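You operate a simulated robot arm through the tools that you are given. There is no shell and no other tool.

You are at the controls of a simulated robot arm. One attempt, no reset.

JOB
Polish the middle of the bare fender, then refit the grey mat.
Fine: white pad with polish from the blue tin, back where it lay; both wing clips end locked over the mat. A coat counts when it lies all over at full strength: go over it till it gets no stronger.

Only the result counts: the job must be done as asked and must still hold three seconds after the hand-in. Knocking over, shifting, dropping, spilling or breaking anything else fails it.

ROBOT AND FRAMES
A 6-joint arm with a two-finger gripper, fixed in place. Base frame: the origin is at the foot of the arm, x ahead of it, y to its left, z up. Units: cm, degrees, N and s.
Its first joint turns from -166.0 to 166.0 degrees. Payload 2.45 kg.
The TCP is the grasp point between the finger pads, 2 cm short of the fingertips. In the tool frame z runs along the fingers and y along their closing line. Largest opening 14 cm; the body of the gripper starts 16.8 cm behind the TCP.
Orientation is told as [roll, pitch, yaw] about the base's x, y, z axes, in that order, counted from this pose: with the fingers straight down and closing along the base's y, the tool's x points along the base's -x, its y along +y and its z along -z.

CONTROLS
- The arm moves only by the tool step_arm. Its argument "commands" is a list of rows, each an object of numbers (a shift or turn left out is 0, a gripper value left out holds the last): "wx", "wy", "wz": the turn, a rotation vector about the tool's x, y, z in units of 5 degrees (1.0 is 5 degrees); "dx", "dy", "dz": the shift along the tool's x, y, z in units of 40 mm (1.0 is 40 mm); "claw": the gripper command, from -1 (shut) to 1 (fully open), values between in proportion. In form: [{"wx": .., "wy": .., "wz": .., "dx": .., "dy": .., "dz": .., "claw": ..}, ...]. A call has 1 to 20 rows; each row shifts and turns the commanded pose from where the row before left it, along the tool's axes as they then stand. A call with a number of a shift or a turn outside -1 to 1 is refused whole. A row lasts 0.2 s, in which the tool goes at most 5 cm and 8.6 degrees; a call with a longer step from one row to the next is refused whole, and so is a gripper value outside its range. A pose out of reach is approached as far as the arm can. The call stops where the force on the tool passes 40 N (or 10 N more than at its start, if that is more) or the arm is blocked; 0.2 s more then pass. Each finger travels about 4.5 cm/s and halts on what it meets, pressing with about 24 N; the grip force reading is that of the motor and also rises with nothing between the fingers. The clock runs only during rows and for 0.2 s after the last one: add rows that do not move to give the fingers time. It gives the time, the measured TCP pose, the force on the tool (base axes), the opening and the grip force at its end, in the units of the frame above (readings bear some noise), with the torque about the TCP (base axes, N m) and any sound that the robot's microphone picked up.
- Cameras (640 x 400 px; columns grow to the right, rows downward): "scene" is fixed at [22.01, 50.1, 137.93]; the picture's right is [0.81, -0.58, 0.00], its down [-0.48, -0.67, -0.57] and it looks along [0.33, 0.47, -0.82] (base axes); focal length 338 px, centre (320, 200). "wrist" rides on the gripper at [7.8, 1.1, -20.9] in the tool frame; the picture's right is [-0.14, 0.99, 0.00], its down [-0.92, -0.13, -0.37] and it looks along [-0.36, -0.05, 0.93] (tool axes); focal length 280 px, centre (320, 200).
- grab_frame(camera): a new picture of that camera. No time passes.
- locate(camera, pixels): for up to 12 pixels [column, row] of the newest picture of that camera ("zoom" is the newest enlarged one), the place [x, y, z] in the base frame of the surface seen there, good to about 0.2 cm. No time passes.
- close_up(camera, box): a new picture of the part [left, top, right, bottom] of that camera's present view, enlarged. No time passes.
- job_done(): hands the job in; it is judged then, once.

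Unless the task says otherwise, let go and move clear before handing in.

The tools are called as a command line: name --argument value ..., lists and objects as JSON in quotes. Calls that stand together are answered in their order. step_arm: Moves the arm, as the interface text tells. Its arguments: {"type":"object","properties":{"commands":{"type":"array","items":{"type":"object","properties":{"wx":{"type":"number"},"wy":{"type":"number"},"wz":{"type":"number"},"dx":{"type":"number"},"dy":{"type":"number"},"dz":{"type":"number"},"claw":{"type":"number"}}}}},"required":["commands"]} The other tools are called the same way: grab_frame (camera) takes a picture; locate (camera, pixels) gives the place of the surface under pixels of a picture; close_up (camera, box) takes an enlarged picture of a part of a camera's view; job_done () hands the job in.

At the start:

```text
clock: 0.0
position: [45.33, 81.57, 100.85]
orientation: [0.0, -0.1, -0.1]
force: [0.5, -0.2, 0.0]
ft_torque: [0.0, 0.02, -0.02]
opening: 14.0
grasp_force: 0.2
```

scene: 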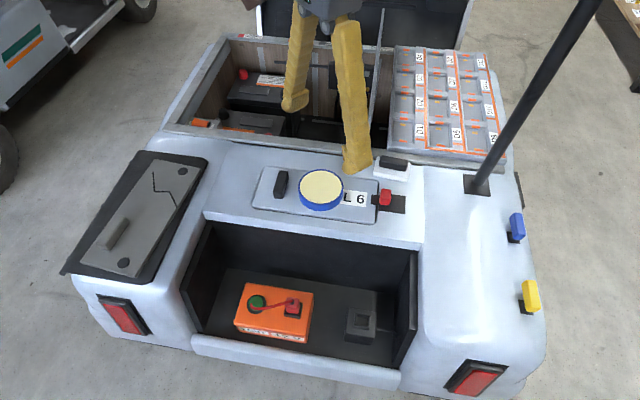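
wrist: 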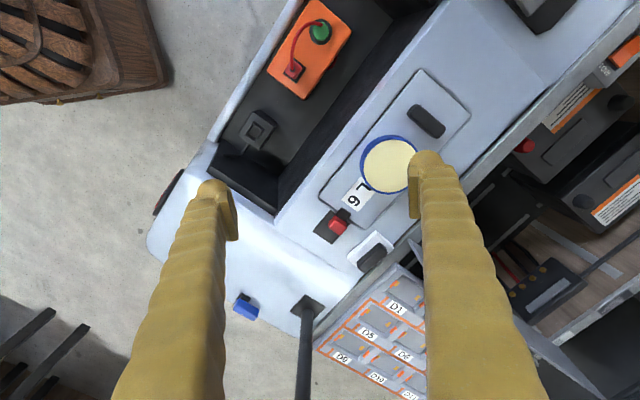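

The scene shows a golf-cart-like body: a blue tin with cream contents at about (321,188), a white block with dark top at (392,167), and a grey mat on the left fender around (140,215). I'll take enlarged views to identify everything before moving.

close_up --camera "scene" --box '[240, 140, 440, 265]'

close_up --camera "scene" --box '[50, 140, 220, 290]'

close_up --camera "scene" --box '[400, 150, 560, 390]'

grab_frame --camera "wrist"

```text
3.20 times, centred on (340, 202) of scene
```

zoom: 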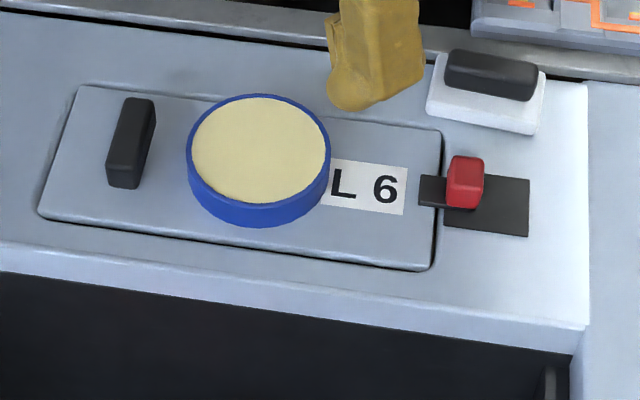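

```text
2.67 times, centred on (135, 215) of scene
```

zoom: 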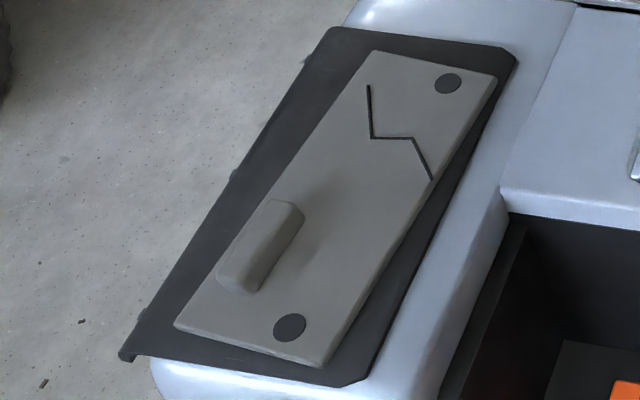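

```text
1.67 times, centred on (480, 270) of scene
```

zoom: 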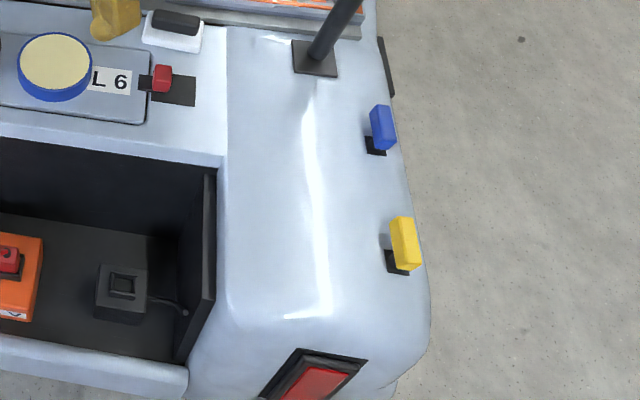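

```text
taken
```

wrist: 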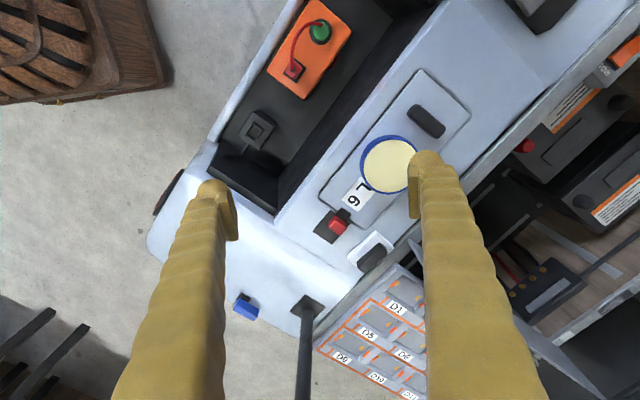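

The white pad with dark grip is at zoom (490,85), the tin sits on the L6 hatch, the right fender is bare with a blue and a yellow wing clip, and the grey mat with a handle lies on the left fender. I'll measure positions of these.

grab_frame --camera "scene"

locate --camera "scene" --pixels '[[322, 186], [303, 190], [342, 186], [321, 173], [320, 202], [393, 162], [380, 160], [407, 164], [376, 172], [408, 179], [413, 168], [386, 197]]'

locate --camera "scene" --pixels '[[516, 219], [514, 236], [530, 290], [527, 310], [430, 180], [500, 200], [425, 250], [480, 250], [515, 260], [430, 320], [480, 330], [535, 330]]'

locate --camera "scene" --pixels '[[150, 161], [184, 170], [97, 262], [135, 276], [183, 171], [124, 262], [117, 233], [113, 247], [124, 218], [140, 200], [160, 200], [207, 160]]'

```text
taken
```

scene: 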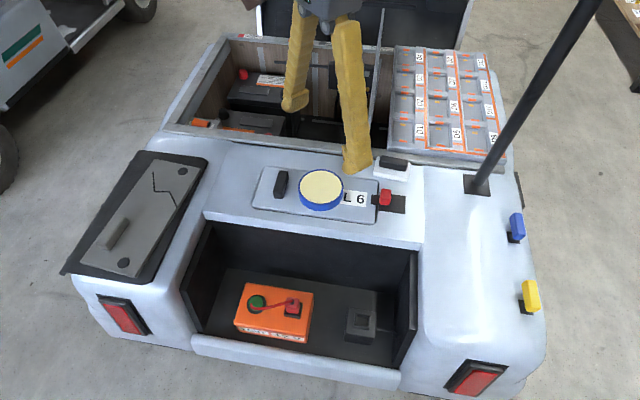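

```text
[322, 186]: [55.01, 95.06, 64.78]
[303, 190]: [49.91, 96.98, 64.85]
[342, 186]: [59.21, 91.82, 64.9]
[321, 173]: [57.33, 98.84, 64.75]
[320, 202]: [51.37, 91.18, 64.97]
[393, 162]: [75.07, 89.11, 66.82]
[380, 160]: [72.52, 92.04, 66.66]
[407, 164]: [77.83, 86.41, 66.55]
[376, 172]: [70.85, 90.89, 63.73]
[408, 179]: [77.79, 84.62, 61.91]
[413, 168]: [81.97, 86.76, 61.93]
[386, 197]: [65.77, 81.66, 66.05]
```

```text
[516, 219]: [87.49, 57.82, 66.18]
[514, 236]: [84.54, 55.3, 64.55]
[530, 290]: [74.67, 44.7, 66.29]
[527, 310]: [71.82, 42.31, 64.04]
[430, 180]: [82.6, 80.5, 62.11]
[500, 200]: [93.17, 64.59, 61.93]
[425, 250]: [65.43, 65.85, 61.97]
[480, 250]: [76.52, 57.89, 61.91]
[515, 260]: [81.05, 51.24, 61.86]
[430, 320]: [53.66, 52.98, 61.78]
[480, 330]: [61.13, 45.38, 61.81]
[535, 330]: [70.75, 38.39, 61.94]
```

```text
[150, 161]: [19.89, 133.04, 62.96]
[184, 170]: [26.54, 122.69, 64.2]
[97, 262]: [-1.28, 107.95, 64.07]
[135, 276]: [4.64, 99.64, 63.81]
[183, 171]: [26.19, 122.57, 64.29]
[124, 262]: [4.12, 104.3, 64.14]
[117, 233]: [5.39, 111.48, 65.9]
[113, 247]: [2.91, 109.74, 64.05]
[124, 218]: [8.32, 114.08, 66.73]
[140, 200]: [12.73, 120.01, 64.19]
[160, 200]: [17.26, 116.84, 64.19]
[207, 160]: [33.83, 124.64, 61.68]
```

Distances from the base look large (pad about 116 cm, tin 110 cm, mat handle 113 cm), so reach matters. I'll measure the floor, the pole, the mat outline and fender details more finely before testing reach.

locate --camera "scene" --pixels '[[600, 250], [30, 330], [477, 183], [490, 155], [530, 85], [590, 10], [300, 300], [255, 300], [360, 330], [278, 185], [520, 190], [440, 90]]'

close_up --camera "scene" --box '[480, 190, 560, 240]'

close_up --camera "scene" --box '[490, 265, 570, 325]'

close_up --camera "scene" --box '[360, 140, 430, 220]'

```text
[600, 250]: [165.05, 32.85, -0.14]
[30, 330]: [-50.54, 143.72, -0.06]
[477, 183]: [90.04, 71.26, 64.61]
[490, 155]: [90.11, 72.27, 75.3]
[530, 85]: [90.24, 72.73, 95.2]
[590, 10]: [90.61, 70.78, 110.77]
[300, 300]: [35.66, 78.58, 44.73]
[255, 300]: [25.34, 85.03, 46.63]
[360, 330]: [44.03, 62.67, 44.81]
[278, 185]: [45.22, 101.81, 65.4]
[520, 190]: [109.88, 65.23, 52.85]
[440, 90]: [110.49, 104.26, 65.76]
```

```text
8.00 times, centred on (520, 215) of scene
```

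zoom: 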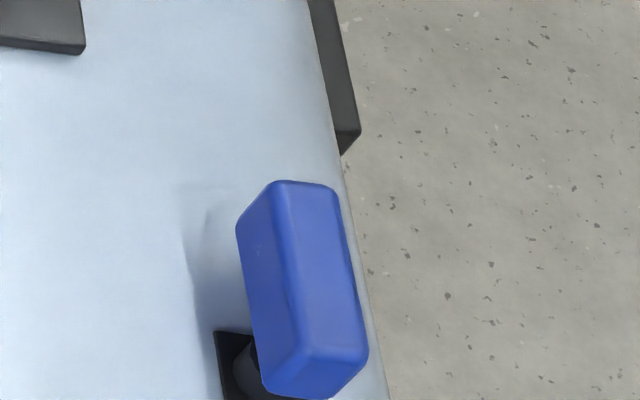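

```text
6.67 times, centred on (530, 295) of scene
```

zoom: 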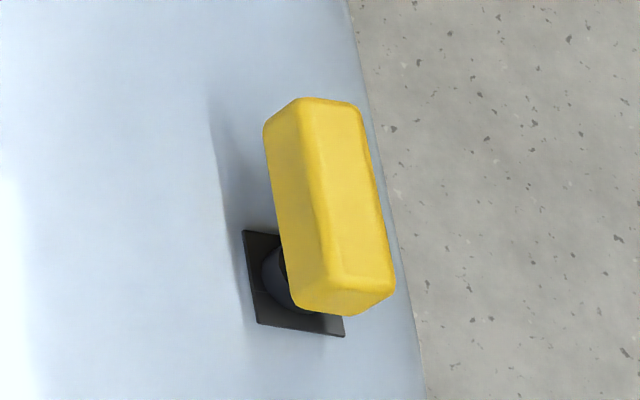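

```text
5.00 times, centred on (395, 180) of scene
```

zoom: 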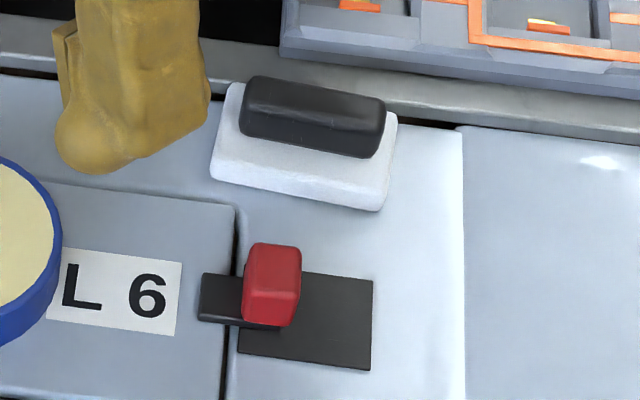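

The floor is at z≈0, the fender tops at z≈62, and the pole stands at about (90,72) rising above z=110. I'll test how far the arm reaches with the tool down by moving outward over the tin at a safe height.

step_arm --commands '[{"dx": -0.5, "dy": 0.5, "dz": 0.5}, {"dx": -0.5, "dy": 0.5, "dz": 0.5}, {"dx": -0.5, "dy": 0.5, "dz": 0.5}, {"dx": -0.5, "dy": 0.5, "dz": 0.5}, {"dx": -0.4, "dy": 0.6, "dz": 0.5}, {}]'

```text
clock: 1.4
position: [54.75, 91.98, 90.77]
orientation: [0.0, 0.1, 0.1]
force: [-0.7, 0.0, -0.3]
ft_torque: [0.02, 0.01, -0.03]
opening: 14.01
grasp_force: 0.1
```

The arm reached r=107 cm with the tool straight down, so reach is better than told. I'll continue toward above the pad (75,89) staying high.

step_arm --commands '[{"dx": -0.9, "dy": -0.1, "dz": 0.3}, {"dx": -0.9, "dy": -0.1, "dz": 0.3}, {"dx": -0.9, "dy": -0.1, "dz": 0.3}, {"dx": -0.9, "dy": -0.1, "dz": 0.3}, {"dx": -0.9, "dy": -0.1, "dz": 0.3}, {"dx": -0.55, "dy": -0.1, "dz": 0.3}, {}, {}]'

grab_frame --camera "wrist"

grab_frame --camera "scene"

```text
clock: 3.2
position: [74.99, 89.53, 83.64]
orientation: [0.1, 0.1, 0.1]
force: [-0.5, -1.0, -0.1]
ft_torque: [0.02, -0.01, 0.0]
opening: 14.0
grasp_force: 0.1
```

```text
taken
```

wrist: 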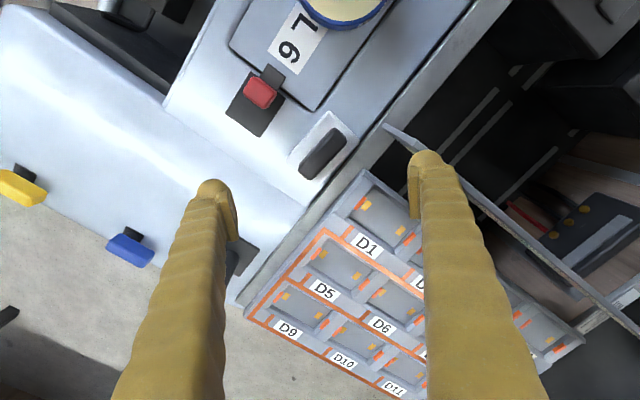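

```text
taken
```

scene: 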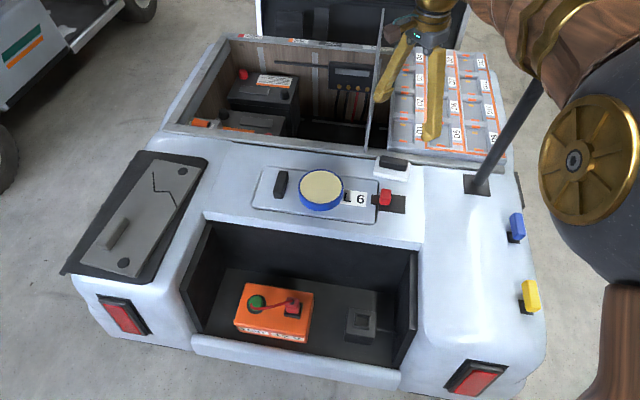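

The arm reaches (75,89.5,83.6) with the tool down; the pad is visible in the wrist picture at (322,148). I'll zoom in to measure the pad and grip orientation accurately.

close_up --camera "wrist" --box '[270, 100, 370, 190]'

close_up --camera "scene" --box '[365, 145, 425, 195]'

```text
4.44 times, centred on (320, 145) of wrist
```

zoom: 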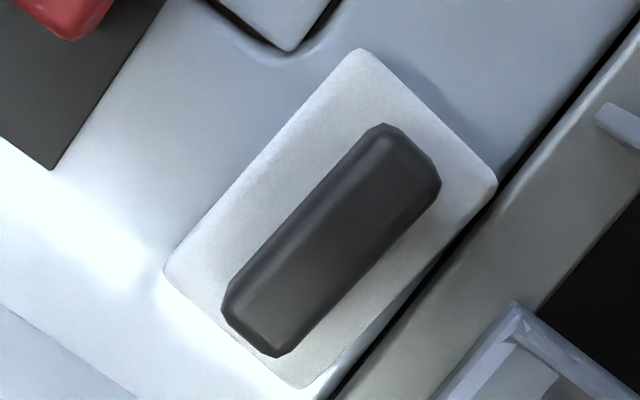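

```text
8.00 times, centred on (395, 170) of scene
```

zoom: 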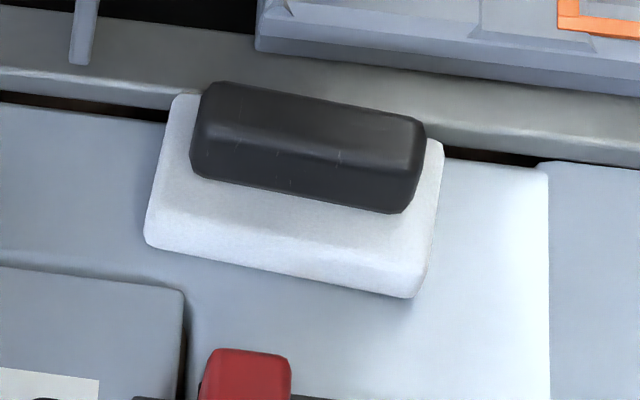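

The newest zoom is the scene one; I'll read the grip and pad corners from it: grip corners (225,85),(425,122),(408,212),(193,172), pad corners (180,97),(148,243),(412,297),(442,143).

locate --camera "zoom" --pixels '[[222, 90], [418, 122], [412, 145], [205, 115], [300, 115], [182, 102], [150, 238], [410, 290], [436, 148], [300, 240], [200, 165], [395, 205]]'

close_up --camera "wrist" --box '[270, 100, 370, 190]'

locate --camera "zoom" --pixels '[[365, 130], [435, 180], [285, 350], [228, 300], [380, 170], [260, 310], [330, 240], [361, 55], [488, 182], [305, 380], [170, 270], [200, 220]]'

```text
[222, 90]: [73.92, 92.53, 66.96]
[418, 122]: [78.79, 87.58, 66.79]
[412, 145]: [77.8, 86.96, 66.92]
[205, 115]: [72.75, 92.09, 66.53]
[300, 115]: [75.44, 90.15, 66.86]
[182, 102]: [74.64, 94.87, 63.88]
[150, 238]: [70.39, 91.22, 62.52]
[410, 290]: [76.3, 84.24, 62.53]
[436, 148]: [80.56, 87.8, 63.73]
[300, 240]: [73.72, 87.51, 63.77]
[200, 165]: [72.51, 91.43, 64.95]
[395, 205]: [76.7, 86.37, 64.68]
```

```text
4.44 times, centred on (320, 145) of wrist
```

zoom: 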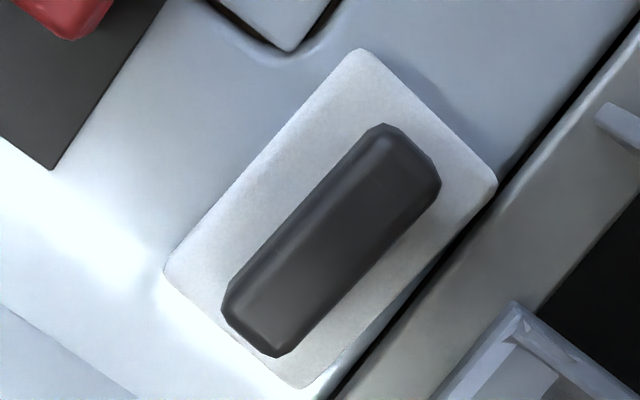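

```text
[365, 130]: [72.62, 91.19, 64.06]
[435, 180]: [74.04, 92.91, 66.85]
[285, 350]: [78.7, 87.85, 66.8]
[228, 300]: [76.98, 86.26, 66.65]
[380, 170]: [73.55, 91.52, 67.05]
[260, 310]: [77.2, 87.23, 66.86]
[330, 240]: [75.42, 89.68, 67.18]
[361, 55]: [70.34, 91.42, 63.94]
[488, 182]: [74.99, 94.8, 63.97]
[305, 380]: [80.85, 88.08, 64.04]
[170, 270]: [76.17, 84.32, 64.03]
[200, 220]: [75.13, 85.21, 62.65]
```

Pad: centre about (75.6,89.7), long axis at about -50° in the base xy-plane, top at z=64, grip 64–67. Before touching anything I'll back off to look at the bare fender and the clips with the wrist camera.

step_arm --commands '[{"dz": -0.6, "dx": 0.3, "dy": -0.6}, {"dz": -0.6, "dx": 0.3, "dy": -0.8}, {"dz": -0.6, "dx": 0.3, "dy": -0.8}, {"dz": -0.4, "dx": 0.3, "dy": -0.8}, {"dz": -0.3, "dx": 0.3, "dy": -0.8}, {"dx": 0.3, "dy": -0.8}, {"dx": 0.3, "dy": -0.8}, {"dx": 0.3, "dy": -0.8}, {"dx": 0.3, "dy": -0.8}, {}]'

grab_frame --camera "wrist"

grab_frame --camera "scene"

```text
clock: 5.4
position: [64.23, 61.71, 93.56]
orientation: [-0.1, -0.1, -0.1]
force: [0.3, 0.7, 0.1]
ft_torque: [0.01, 0.01, 0.01]
opening: 13.99
grasp_force: 0.1
```

```text
taken
```

wrist: 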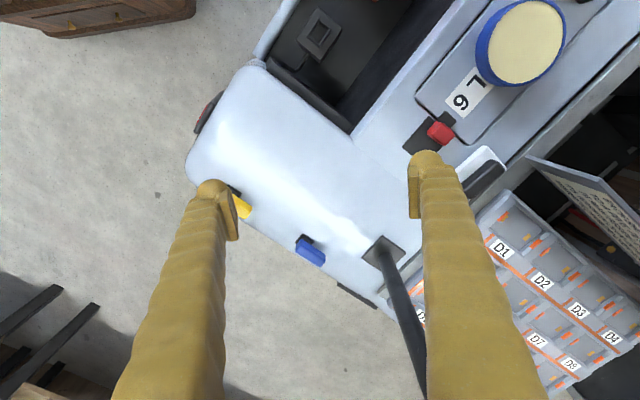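

```text
taken
```

scene: 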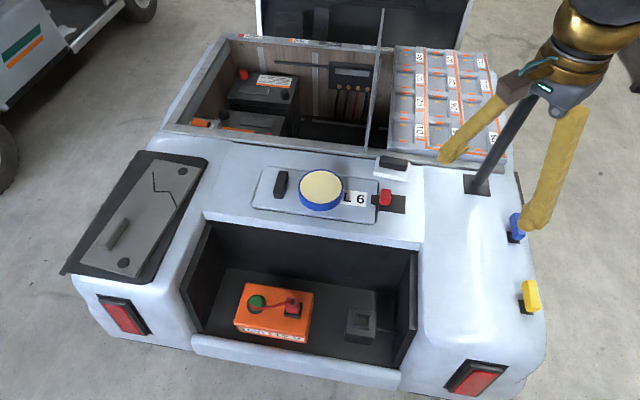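

The wrist view now shows the bare fender between (230,100) and (390,250), with both clips. I'll zoom in on the fender and clips for detail.

close_up --camera "wrist" --box '[180, 60, 420, 310]'

close_up --camera "scene" --box '[400, 160, 560, 370]'

close_up --camera "scene" --box '[50, 140, 220, 290]'

locate --camera "zoom" --pixels '[[375, 55], [494, 80], [322, 362], [178, 325], [447, 84], [290, 327], [268, 205], [300, 220], [250, 285], [222, 270], [330, 30], [515, 60]]'

locate --camera "zoom" --pixels '[[125, 352], [360, 380], [370, 90], [373, 137], [413, 140], [430, 178], [265, 215], [240, 260], [300, 300], [400, 200], [340, 380], [510, 85]]'

```text
1.60 times, centred on (300, 185) of wrist
```

zoom: 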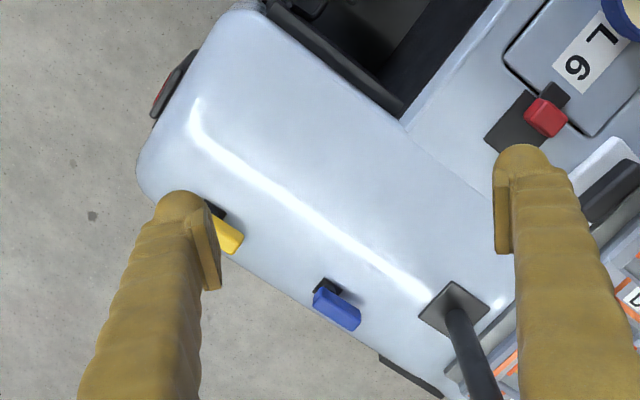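

```text
1.90 times, centred on (480, 265) of scene
```

zoom: 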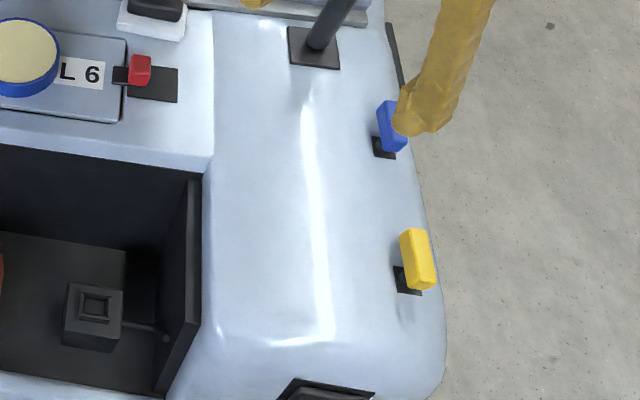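

```text
2.67 times, centred on (135, 215) of scene
```

zoom: 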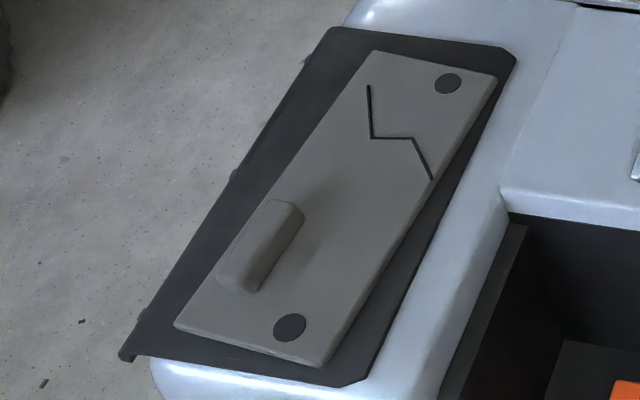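

```text
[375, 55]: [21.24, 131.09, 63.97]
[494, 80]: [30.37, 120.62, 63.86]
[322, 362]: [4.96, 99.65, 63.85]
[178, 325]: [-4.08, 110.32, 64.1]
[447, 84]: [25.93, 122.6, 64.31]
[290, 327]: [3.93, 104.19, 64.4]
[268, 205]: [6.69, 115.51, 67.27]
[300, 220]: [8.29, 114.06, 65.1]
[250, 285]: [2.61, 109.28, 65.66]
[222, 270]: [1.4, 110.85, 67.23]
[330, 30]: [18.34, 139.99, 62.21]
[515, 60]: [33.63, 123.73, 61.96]
```

```text
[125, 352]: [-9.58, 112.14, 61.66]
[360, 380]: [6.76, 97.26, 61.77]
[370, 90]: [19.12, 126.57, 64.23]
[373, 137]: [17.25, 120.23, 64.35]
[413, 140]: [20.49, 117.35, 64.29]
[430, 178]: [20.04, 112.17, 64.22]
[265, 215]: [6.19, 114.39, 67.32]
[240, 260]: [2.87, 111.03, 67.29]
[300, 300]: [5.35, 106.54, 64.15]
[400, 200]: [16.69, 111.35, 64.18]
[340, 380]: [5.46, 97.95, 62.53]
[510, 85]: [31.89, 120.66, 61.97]
```

The mat is about 14 x 33 cm with centre (13.1,115.4), handle at about (4.7,112.5) top z=67.3, and its discs on the side that would face the clips if simply translated to the bare fender. Next I'll look at the clips from lower down.

step_arm --commands '[{"dz": 0.8, "dx": -0.2, "dy": -0.6}, {"dz": 0.8, "dx": -0.2, "dy": -0.6}, {"dz": 0.8, "dx": -0.2, "dy": -0.6}, {"dz": 0.6, "dx": -0.2, "dy": -0.6}, {}]'

grab_frame --camera "wrist"

```text
clock: 6.6
position: [67.25, 51.74, 81.45]
orientation: [0.1, 0.0, 0.0]
force: [-0.7, -0.1, -0.2]
ft_torque: [0.0, -0.02, -0.01]
opening: 14.01
grasp_force: 0.0
```

```text
taken
```

wrist: 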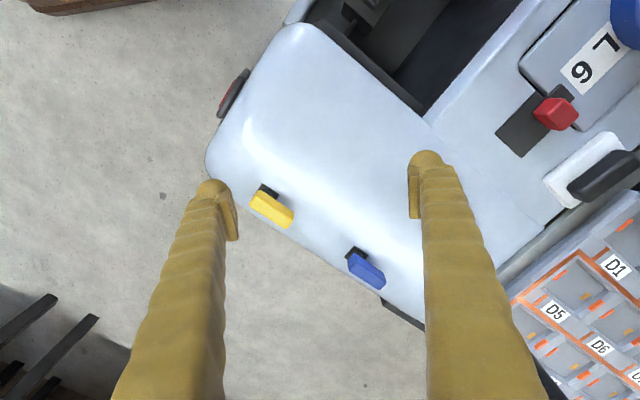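

close_up --camera "wrist" --box '[235, 165, 315, 245]'

locate --camera "zoom" --pixels '[[258, 110], [225, 125], [330, 150], [180, 230], [190, 180], [440, 290], [390, 335], [310, 240], [350, 190], [290, 120], [400, 280], [200, 160]]'

close_up --camera "wrist" --box '[325, 225, 405, 305]'

locate --camera "zoom" --pixels '[[258, 110], [225, 125], [330, 150], [180, 230], [190, 180], [440, 290], [390, 335], [310, 240], [350, 190], [290, 120], [400, 280], [200, 160]]'

```text
5.00 times, centred on (275, 205) of wrist
```

zoom: 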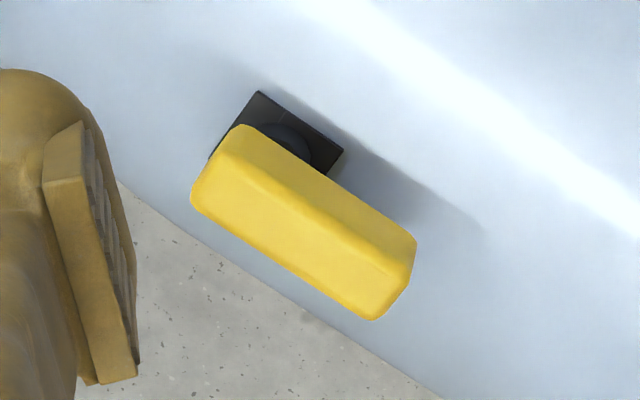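

```text
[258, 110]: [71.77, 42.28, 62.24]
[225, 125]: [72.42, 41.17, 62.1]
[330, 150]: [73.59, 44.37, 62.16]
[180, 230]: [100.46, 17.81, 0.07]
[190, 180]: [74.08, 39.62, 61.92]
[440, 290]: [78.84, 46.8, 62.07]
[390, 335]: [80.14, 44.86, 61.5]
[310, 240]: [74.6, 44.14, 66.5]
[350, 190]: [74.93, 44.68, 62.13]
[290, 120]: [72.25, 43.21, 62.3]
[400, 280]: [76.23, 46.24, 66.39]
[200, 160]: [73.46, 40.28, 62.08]
```

```text
5.00 times, centred on (365, 265) of wrist
```

zoom: 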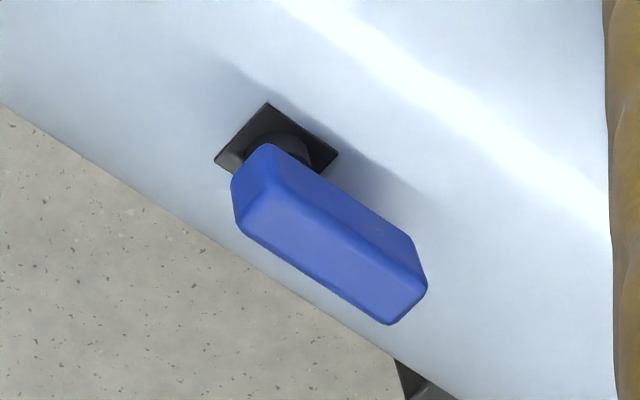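

```text
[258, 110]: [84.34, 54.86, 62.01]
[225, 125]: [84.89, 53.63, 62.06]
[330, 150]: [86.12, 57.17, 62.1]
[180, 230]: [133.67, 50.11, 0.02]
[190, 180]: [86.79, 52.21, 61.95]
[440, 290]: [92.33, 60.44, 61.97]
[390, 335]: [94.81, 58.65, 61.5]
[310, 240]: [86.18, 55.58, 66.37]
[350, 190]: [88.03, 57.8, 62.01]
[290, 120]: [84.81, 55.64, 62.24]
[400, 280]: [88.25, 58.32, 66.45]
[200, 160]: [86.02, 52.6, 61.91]
```

Clip posts are at about yellow (73.8,42.6) and blue (86.2,55.3), wings on top (z≈66.4) pointing along the edge (about 45°), i.e. open. Now I'll rise, turn the tool by -50° yaw so it closes across the pad's grip, and go above the pad.

step_arm --commands '[{"dz": -0.9, "wz": 1}, {"dz": -0.9, "wz": 1}, {"dz": -0.9, "wz": 1}, {"wz": 1}, {"wz": 1}, {"wz": 1}, {"wz": 1}, {"wz": 1}, {"wz": 1}, {"wz": 1, "claw": 0.0}, {}]'

```text
clock: 9.0
position: [67.43, 51.94, 92.52]
orientation: [0.1, 0.0, -50.1]
force: [-1.2, -0.5, 0.4]
ft_torque: [0.02, -0.01, -0.03]
opening: 8.73
grasp_force: 0.0
```

The tool is turned to yaw -50. Now I'll move horizontally at z≈92 to above the pad (75.55,89.65).

step_arm --commands '[{"dx": 0.657, "dy": 0.846}, {"dx": 0.657, "dy": 0.846}, {"dx": 0.657, "dy": 0.846}, {"dx": 0.657, "dy": 0.846}, {"dx": 0.657, "dy": 0.846}, {"dx": 0.657, "dy": 0.846}, {"dx": 0.657, "dy": 0.846}, {"dx": 0.657, "dy": 0.846}, {"dx": 0.657, "dy": 0.846}, {"claw": -0.2}, {"dz": 0.7}, {"dz": 0.7}, {}]'

grab_frame --camera "wrist"

grab_frame --camera "scene"

```text
clock: 11.8
position: [75.42, 89.77, 87.0]
orientation: [0.0, 0.0, -50.0]
force: [-0.3, 0.7, -0.9]
ft_torque: [0.01, 0.02, -0.01]
opening: 5.62
grasp_force: 0.0
```

```text
taken
```

wrist: 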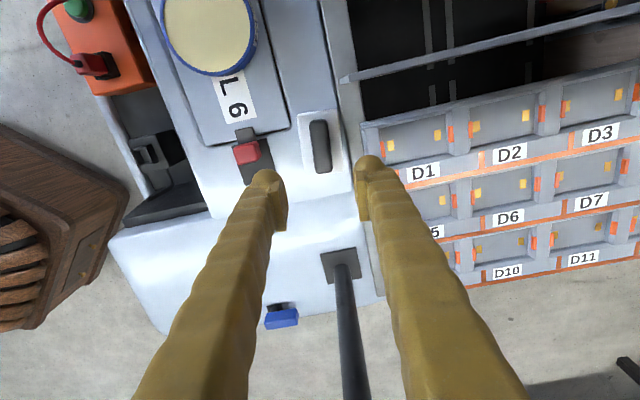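

```text
taken
```

scene: 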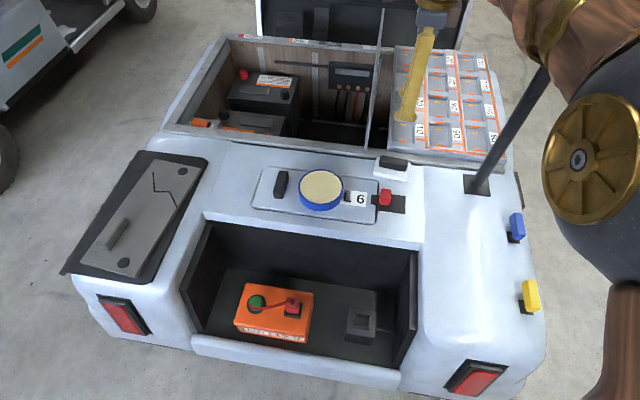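

The pad's grip is at wrist (321,147), right on the tool axis and aligned. I'll check the rim height beside the pad before descending.

locate --camera "wrist" --pixels '[[350, 150], [345, 130], [352, 175], [375, 130], [321, 147], [295, 150], [345, 82], [480, 45], [321, 125], [326, 168], [314, 148], [329, 146]]'

close_up --camera "wrist" --box '[280, 95, 380, 195]'

```text
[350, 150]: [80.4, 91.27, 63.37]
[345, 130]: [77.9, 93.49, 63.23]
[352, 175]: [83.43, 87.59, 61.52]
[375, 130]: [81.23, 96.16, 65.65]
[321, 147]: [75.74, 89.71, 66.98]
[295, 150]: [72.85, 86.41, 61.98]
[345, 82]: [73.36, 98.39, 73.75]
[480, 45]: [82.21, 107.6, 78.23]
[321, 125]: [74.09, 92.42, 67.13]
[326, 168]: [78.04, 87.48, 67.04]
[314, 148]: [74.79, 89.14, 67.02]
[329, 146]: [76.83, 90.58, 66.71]
```

```text
4.00 times, centred on (330, 145) of wrist
```

zoom: 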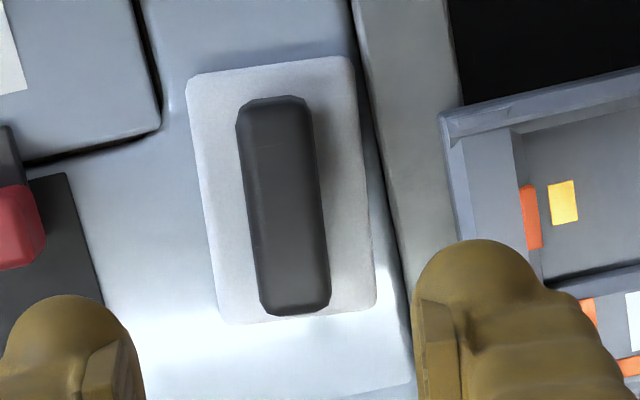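

The rim beside the pad is at z=63.3 and the tray edge is clear of the fingers. I'll descend to TCP z≈66.4 over the grip with fingers about 5.6 cm open.

step_arm --commands '[{"dz": 0.9, "dy": 0.06}, {"dz": 0.9}, {"dz": 0.9}, {"dz": 0.8}, {"dz": 0.6}, {"dz": 0.5}, {"dz": 0.4}, {"dz": 0.15}, {}]'

grab_frame --camera "wrist"

close_up --camera "scene" --box '[350, 100, 450, 200]'

```text
clock: 13.8
position: [75.77, 89.66, 66.3]
orientation: [-0.1, 0.0, -49.9]
force: [-0.9, -0.6, 0.0]
ft_torque: [0.01, -0.01, 0.01]
opening: 5.6
grasp_force: 0.0
```

```text
taken
```

wrist: 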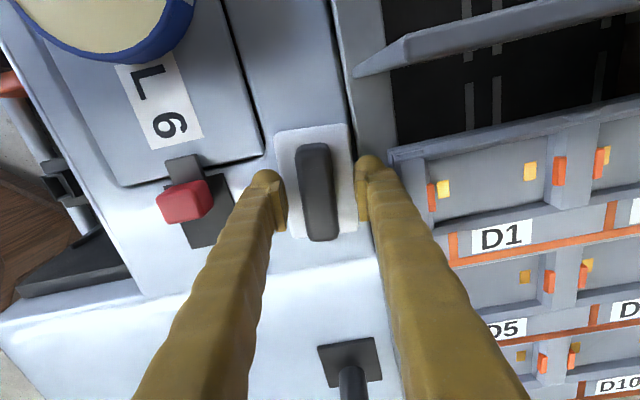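

```text
4.00 times, centred on (400, 150) of scene
```

zoom: 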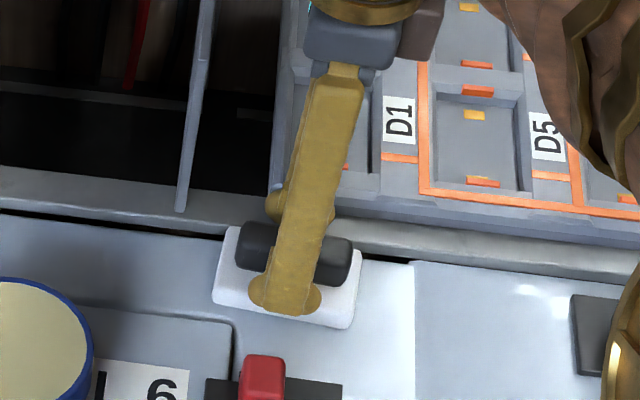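

The fingers straddle the grip cleanly with no contact force. I'll close on it.

step_arm --commands '[{"claw": -1}, {}, {}, {}, {}]'

grab_frame --camera "wrist"

```text
clock: 15.0
position: [75.77, 89.8, 66.23]
orientation: [0.0, 0.0, -50.0]
force: [0.2, 0.0, 0.3]
ft_torque: [0.0, 0.03, 0.01]
opening: 2.67
grasp_force: 24.5
```

```text
taken
```

wrist: 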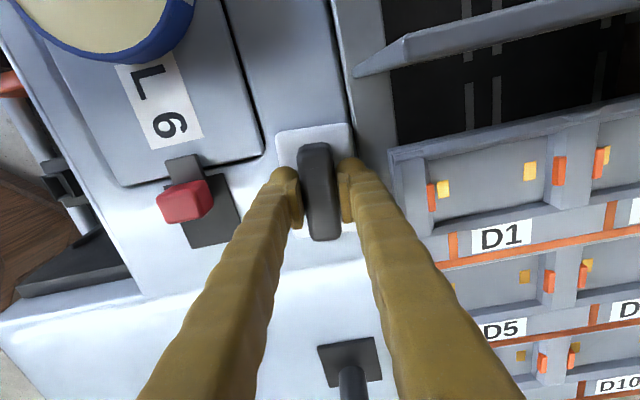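

The grip is held (2.67 cm, 24.5 N) at TCP about (75.77,89.73,66.27). I'll lift the pad straight up.

step_arm --commands '[{"dz": -0.3}, {"dz": -0.6}, {"dz": -0.8}, {"dz": -0.8}, {}]'

grab_frame --camera "wrist"

close_up --camera "scene" --box '[240, 90, 440, 220]'

```text
clock: 16.2
position: [75.74, 89.73, 76.53]
orientation: [0.0, 0.0, -50.0]
force: [-0.4, -0.3, -0.4]
ft_torque: [0.01, -0.02, 0.01]
opening: 2.65
grasp_force: 23.9
```

```text
taken
```

wrist: 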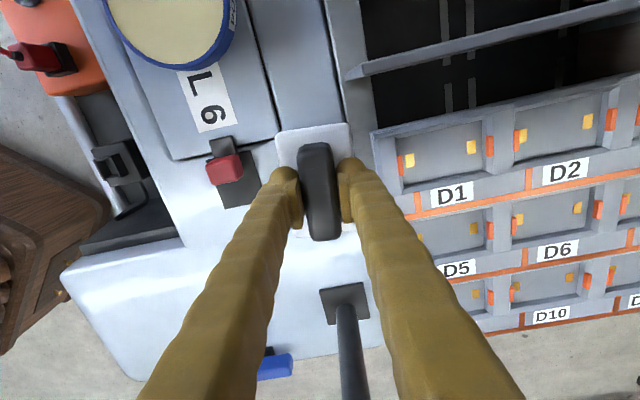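

```text
3.08 times, centred on (340, 155) of scene
```

zoom: 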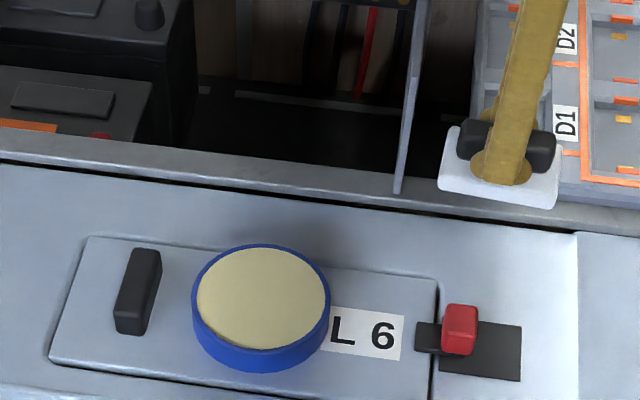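

The pad is held firmly. Now I'll measure the tin's rim and cream level more exactly from the zoom (cream about (262,298), rim (192,300)-(330,300)).

locate --camera "zoom" --pixels '[[262, 298], [200, 298], [324, 298], [262, 252], [262, 345], [195, 290], [328, 310], [220, 270], [305, 330], [262, 365], [260, 246], [240, 320]]'

close_up --camera "scene" --box '[290, 160, 350, 215]'

locate --camera "zoom" --pixels '[[140, 200], [155, 200], [475, 180], [490, 190], [315, 90], [315, 78], [320, 320], [320, 337], [320, 360], [315, 200], [150, 250], [480, 240]]'

```text
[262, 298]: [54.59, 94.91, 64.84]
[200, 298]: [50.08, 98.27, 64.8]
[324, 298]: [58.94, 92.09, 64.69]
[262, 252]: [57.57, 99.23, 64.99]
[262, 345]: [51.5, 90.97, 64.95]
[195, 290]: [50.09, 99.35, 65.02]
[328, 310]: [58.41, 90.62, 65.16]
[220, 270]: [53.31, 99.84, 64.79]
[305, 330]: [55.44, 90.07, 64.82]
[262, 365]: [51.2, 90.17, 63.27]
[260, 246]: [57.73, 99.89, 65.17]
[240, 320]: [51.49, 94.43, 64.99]
```

```text
7.27 times, centred on (320, 188) of scene
```

zoom: 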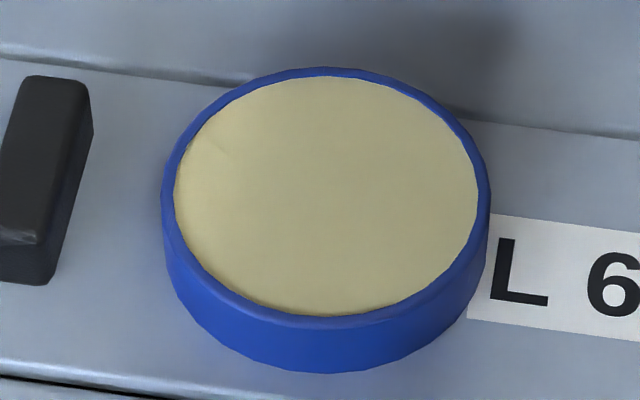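

```text
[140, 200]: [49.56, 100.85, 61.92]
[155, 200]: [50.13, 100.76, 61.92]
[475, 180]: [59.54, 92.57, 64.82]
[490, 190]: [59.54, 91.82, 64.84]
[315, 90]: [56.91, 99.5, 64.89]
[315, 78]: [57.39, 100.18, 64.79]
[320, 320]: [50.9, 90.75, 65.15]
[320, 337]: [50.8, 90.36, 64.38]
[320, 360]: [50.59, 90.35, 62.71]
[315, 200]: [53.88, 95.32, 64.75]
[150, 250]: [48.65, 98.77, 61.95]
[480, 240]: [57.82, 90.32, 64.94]
```

The cream is level at z≈64.8 with centre about (54.5,95.3), radius 5.6, rim ≈65.1, so the pad fits centred. I'll carry the pad over the tin at this height.

step_arm --commands '[{"dx": 0.5, "dy": -0.35}, {"dx": 0.747, "dy": -0.523}, {"dx": 0.747, "dy": -0.523}, {"dx": 0.747, "dy": -0.523}, {"dx": 0.747, "dy": -0.523}, {"dx": 0.6, "dy": -0.42}, {"dx": 0.392, "dy": -0.274}, {}]'

grab_frame --camera "wrist"

close_up --camera "scene" --box '[260, 110, 380, 220]'

```text
clock: 18.0
position: [54.56, 95.5, 76.52]
orientation: [0.0, 0.0, -50.1]
force: [0.3, -0.6, -0.6]
ft_torque: [-0.01, 0.0, -0.01]
opening: 2.65
grasp_force: 24.3
```

```text
taken
```

wrist: 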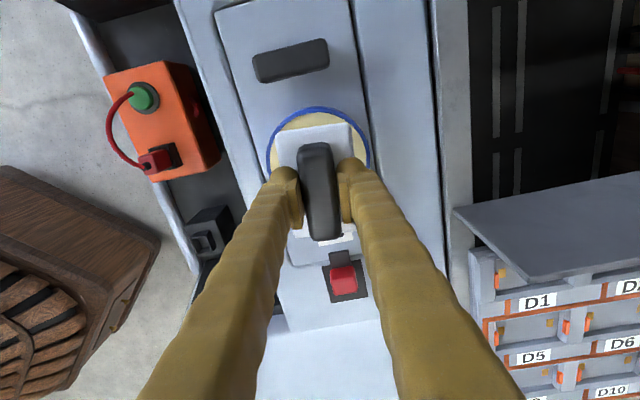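

```text
3.64 times, centred on (320, 165) of scene
```

zoom: 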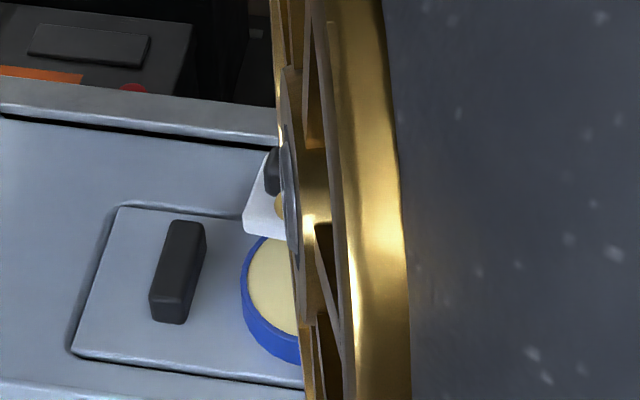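

Rim edges at wrist (267,150) and (371,150), top at row 106, match a centred tin. I'll lower to just above the cream (TCP z≈69.6).

step_arm --commands '[{"dz": 0.6}, {"dz": 0.5}, {"dz": 0.4}, {"dz": 0.2}, {}]'

step_arm --commands '[{"dz": 0.025}, {"dz": 0.025}, {}]'

```text
clock: 19.2
position: [54.66, 95.29, 69.48]
orientation: [0.0, 0.0, -50.0]
force: [0.1, -0.1, -0.5]
ft_torque: [0.0, -0.01, -0.03]
opening: 2.65
grasp_force: 24.0
```

```text
clock: 20.0
position: [54.51, 95.42, 69.43]
orientation: [0.0, 0.1, -49.9]
force: [1.1, -0.6, -0.4]
ft_torque: [-0.02, -0.03, 0.03]
opening: 2.65
grasp_force: 24.1
```

No contact yet at z≈69.45. I'll continue in 1 mm steps.

step_arm --commands '[{"dz": 0.025}, {"dz": 0.025}, {}]'

step_arm --commands '[{"dz": 0.025}, {"dz": 0.025}, {}]'

```text
clock: 20.8
position: [54.55, 95.5, 69.26]
orientation: [0.2, 0.0, -50.0]
force: [-2.5, -3.5, 19.2]
ft_torque: [-0.03, 0.05, -0.01]
opening: 2.68
grasp_force: 24.2
```

```text
clock: 21.6
position: [54.58, 95.46, 69.03]
orientation: [0.1, 0.0, -50.0]
force: [4.6, 8.3, 21.2]
ft_torque: [0.21, -0.05, 0.03]
opening: 2.67
grasp_force: 23.4
```

Contact is made (about 20 N up). That should load the pad, so I'll lift slowly and inspect the pad and the tin.

step_arm --commands '[{"dz": -0.05}, {"dz": -0.1}, {"dz": -0.3}, {"dz": -0.6}, {"dz": -0.7}, {}]'

grab_frame --camera "wrist"

```text
clock: 23.0
position: [54.28, 95.55, 75.83]
orientation: [-0.1, -0.1, -49.9]
force: [-0.7, -0.3, 0.2]
ft_torque: [0.0, 0.03, -0.01]
opening: 2.67
grasp_force: 23.9
```

```text
taken
```

wrist: 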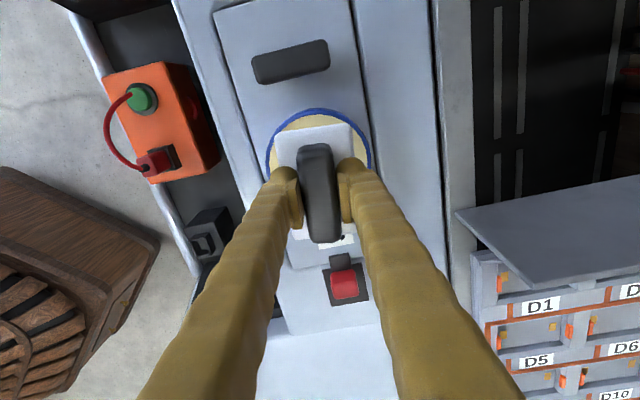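

The tin has not moved (rim still at columns 266–371) and the pad is held. I'll carry the loaded pad over to the middle of the bare fender at about (73.6,55.4), staying high.

step_arm --commands '[{"dx": -0.5, "dy": -0.13}, {"dx": -0.981, "dy": -0.251}, {"dx": -0.981, "dy": -0.251}, {"dx": -0.981, "dy": -0.251}, {"dx": -0.981, "dy": -0.251}, {"dx": -0.981, "dy": -0.251}, {"dx": -0.981, "dy": -0.251}, {"dx": -0.981, "dy": -0.251}, {"dx": -0.981, "dy": -0.251}, {"dx": -0.981, "dy": -0.251}, {"dx": -0.981, "dy": -0.251}, {"dx": -0.48, "dy": -0.12}, {"wz": -1}, {}]'

grab_frame --camera "wrist"

grab_frame --camera "scene"

```text
clock: 26.0
position: [73.89, 55.36, 75.92]
orientation: [0.0, 0.0, -44.9]
force: [-0.2, 0.1, -0.6]
ft_torque: [-0.01, -0.01, 0.01]
opening: 2.68
grasp_force: 24.7
```

```text
taken
```

wrist: 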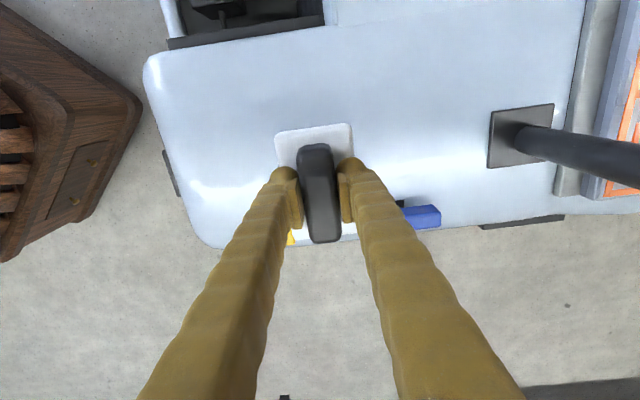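

```text
taken
```

scene: 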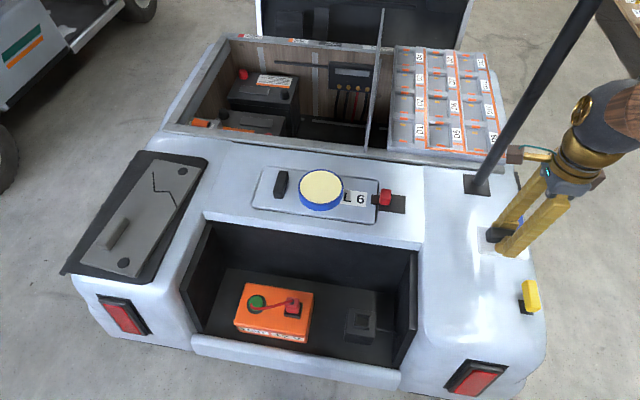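

The wrist view shows the whole fender: rear end at columns 145–220, rim at about 575, outer edge along rows 215–245, recess edge at row ~35. I'll measure its bounds to fix the middle.

locate --camera "wrist" --pixels '[[152, 65], [160, 110], [180, 170], [205, 235], [170, 50], [250, 40], [325, 28], [490, 115], [488, 165], [550, 160], [565, 130], [470, 225]]'

locate --camera "wrist" --pixels '[[240, 100], [240, 60], [230, 140], [225, 170], [220, 200], [215, 225], [400, 100], [420, 60], [440, 150], [450, 190], [455, 215], [340, 60]]'

close_up --camera "wrist" --box '[140, 0, 600, 260]'

```text
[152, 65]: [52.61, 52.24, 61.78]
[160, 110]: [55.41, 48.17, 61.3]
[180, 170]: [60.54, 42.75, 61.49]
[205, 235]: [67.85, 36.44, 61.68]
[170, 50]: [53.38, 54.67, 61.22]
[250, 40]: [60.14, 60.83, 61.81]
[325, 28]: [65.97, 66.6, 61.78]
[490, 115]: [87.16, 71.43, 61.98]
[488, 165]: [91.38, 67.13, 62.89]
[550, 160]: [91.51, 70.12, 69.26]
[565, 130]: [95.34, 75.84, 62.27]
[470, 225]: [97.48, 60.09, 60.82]
```

```text
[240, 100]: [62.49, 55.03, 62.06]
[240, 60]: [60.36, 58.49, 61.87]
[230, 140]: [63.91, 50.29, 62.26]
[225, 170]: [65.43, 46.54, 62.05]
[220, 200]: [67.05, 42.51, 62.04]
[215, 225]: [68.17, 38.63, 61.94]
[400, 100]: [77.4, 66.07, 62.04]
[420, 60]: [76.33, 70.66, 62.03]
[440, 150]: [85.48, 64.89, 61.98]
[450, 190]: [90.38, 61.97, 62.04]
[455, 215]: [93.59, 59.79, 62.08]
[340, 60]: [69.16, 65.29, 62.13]
```

```text
1.39 times, centred on (370, 130) of wrist
```

zoom: 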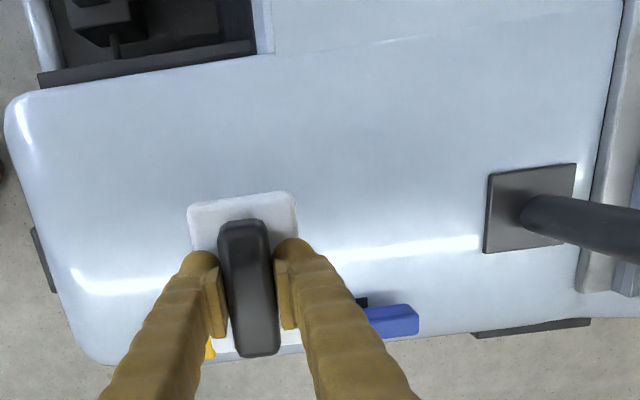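

In car axes (u along 45°, w inward) the fender spans u≈73–119 with the pole plate from u≈112, w≈-25..0.5; clips at w≈-22, u≈82 and 100. The pad is now at u≈91.4, w≈-13.1, the middle; tool x is now +w and tool y is +u. I'll lower the pad near the surface.

step_arm --commands '[{"dz": 0.8}, {"dz": 0.8}, {"dz": 0.5}, {"dz": 0.2}, {}]'

step_arm --commands '[{"dz": 0.02}, {"dz": 0.02}, {}]'

```text
clock: 27.2
position: [73.9, 55.23, 66.57]
orientation: [0.1, 0.0, -45.0]
force: [0.1, 1.2, -0.4]
ft_torque: [0.03, 0.04, -0.03]
opening: 2.67
grasp_force: 23.9
```

```text
clock: 28.0
position: [73.81, 55.48, 66.47]
orientation: [-0.1, 0.0, -45.0]
force: [-0.1, 0.2, -0.6]
ft_torque: [0.02, -0.01, 0.02]
opening: 2.67
grasp_force: 23.9
```

No contact yet at z≈66.45. I'll continue down in half-millimetre steps.

step_arm --commands '[{"dz": 0.0125}, {"dz": 0.0125}, {}]'

step_arm --commands '[{"dz": 0.0125}, {"dz": 0.0125}, {}]'

```text
clock: 28.8
position: [73.8, 55.32, 66.46]
orientation: [0.0, 0.0, -45.0]
force: [-1.1, 0.8, -0.7]
ft_torque: [0.01, 0.01, 0.03]
opening: 2.69
grasp_force: 23.9
```

```text
clock: 29.6
position: [73.94, 55.27, 66.38]
orientation: [0.0, 0.1, -45.0]
force: [-0.5, 0.3, -0.6]
ft_torque: [0.02, 0.04, 0.01]
opening: 2.68
grasp_force: 24.0
```

step_arm --commands '[{"dz": 0.0125}, {"dz": 0.0125}, {}]'

step_arm --commands '[{"dz": 0.0125}, {"dz": 0.0125}, {}]'

```text
clock: 30.4
position: [74.0, 55.4, 66.18]
orientation: [0.0, 0.0, -45.0]
force: [0.9, -1.2, 0.2]
ft_torque: [0.03, 0.01, -0.02]
opening: 2.68
grasp_force: 24.0
```

```text
clock: 31.2
position: [73.85, 55.37, 66.12]
orientation: [0.1, 0.0, -45.1]
force: [-0.2, -0.1, -1.4]
ft_torque: [-0.02, -0.02, 0.0]
opening: 2.68
grasp_force: 24.0
```

Still free at z≈66.12; the pad may sit a bit higher in the fingers. Continuing down in small steps.

step_arm --commands '[{"dz": 0.0125}, {"dz": 0.0125}, {}]'

step_arm --commands '[{"dz": 0.0125}, {}]'

```text
clock: 32.0
position: [74.02, 55.32, 65.94]
orientation: [0.0, 0.1, -44.8]
force: [-0.3, 0.3, -1.0]
ft_torque: [-0.03, 0.0, 0.01]
opening: 2.66
grasp_force: 23.7
```

```text
clock: 32.6
position: [73.88, 55.34, 65.93]
orientation: [-0.1, 0.0, -45.1]
force: [0.8, -0.3, 2.0]
ft_torque: [-0.04, 0.0, 0.01]
opening: 2.67
grasp_force: 24.3
```

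A first hint of contact (2 N) at z≈65.93. One more half-millimetre, then read.

step_arm --commands '[{"dz": 0.0125}, {}]'

step_arm --commands '[{"dz": 0.0125}, {}]'

```text
clock: 33.2
position: [73.94, 55.36, 65.95]
orientation: [0.0, 0.0, -45.0]
force: [1.3, 1.4, 5.8]
ft_torque: [-0.01, -0.01, 0.01]
opening: 2.67
grasp_force: 23.7
```

```text
clock: 33.8
position: [73.93, 55.32, 65.94]
orientation: [0.2, -0.1, -44.9]
force: [-2.7, 5.1, 18.7]
ft_torque: [0.09, 0.07, -0.02]
opening: 2.69
grasp_force: 24.2
```

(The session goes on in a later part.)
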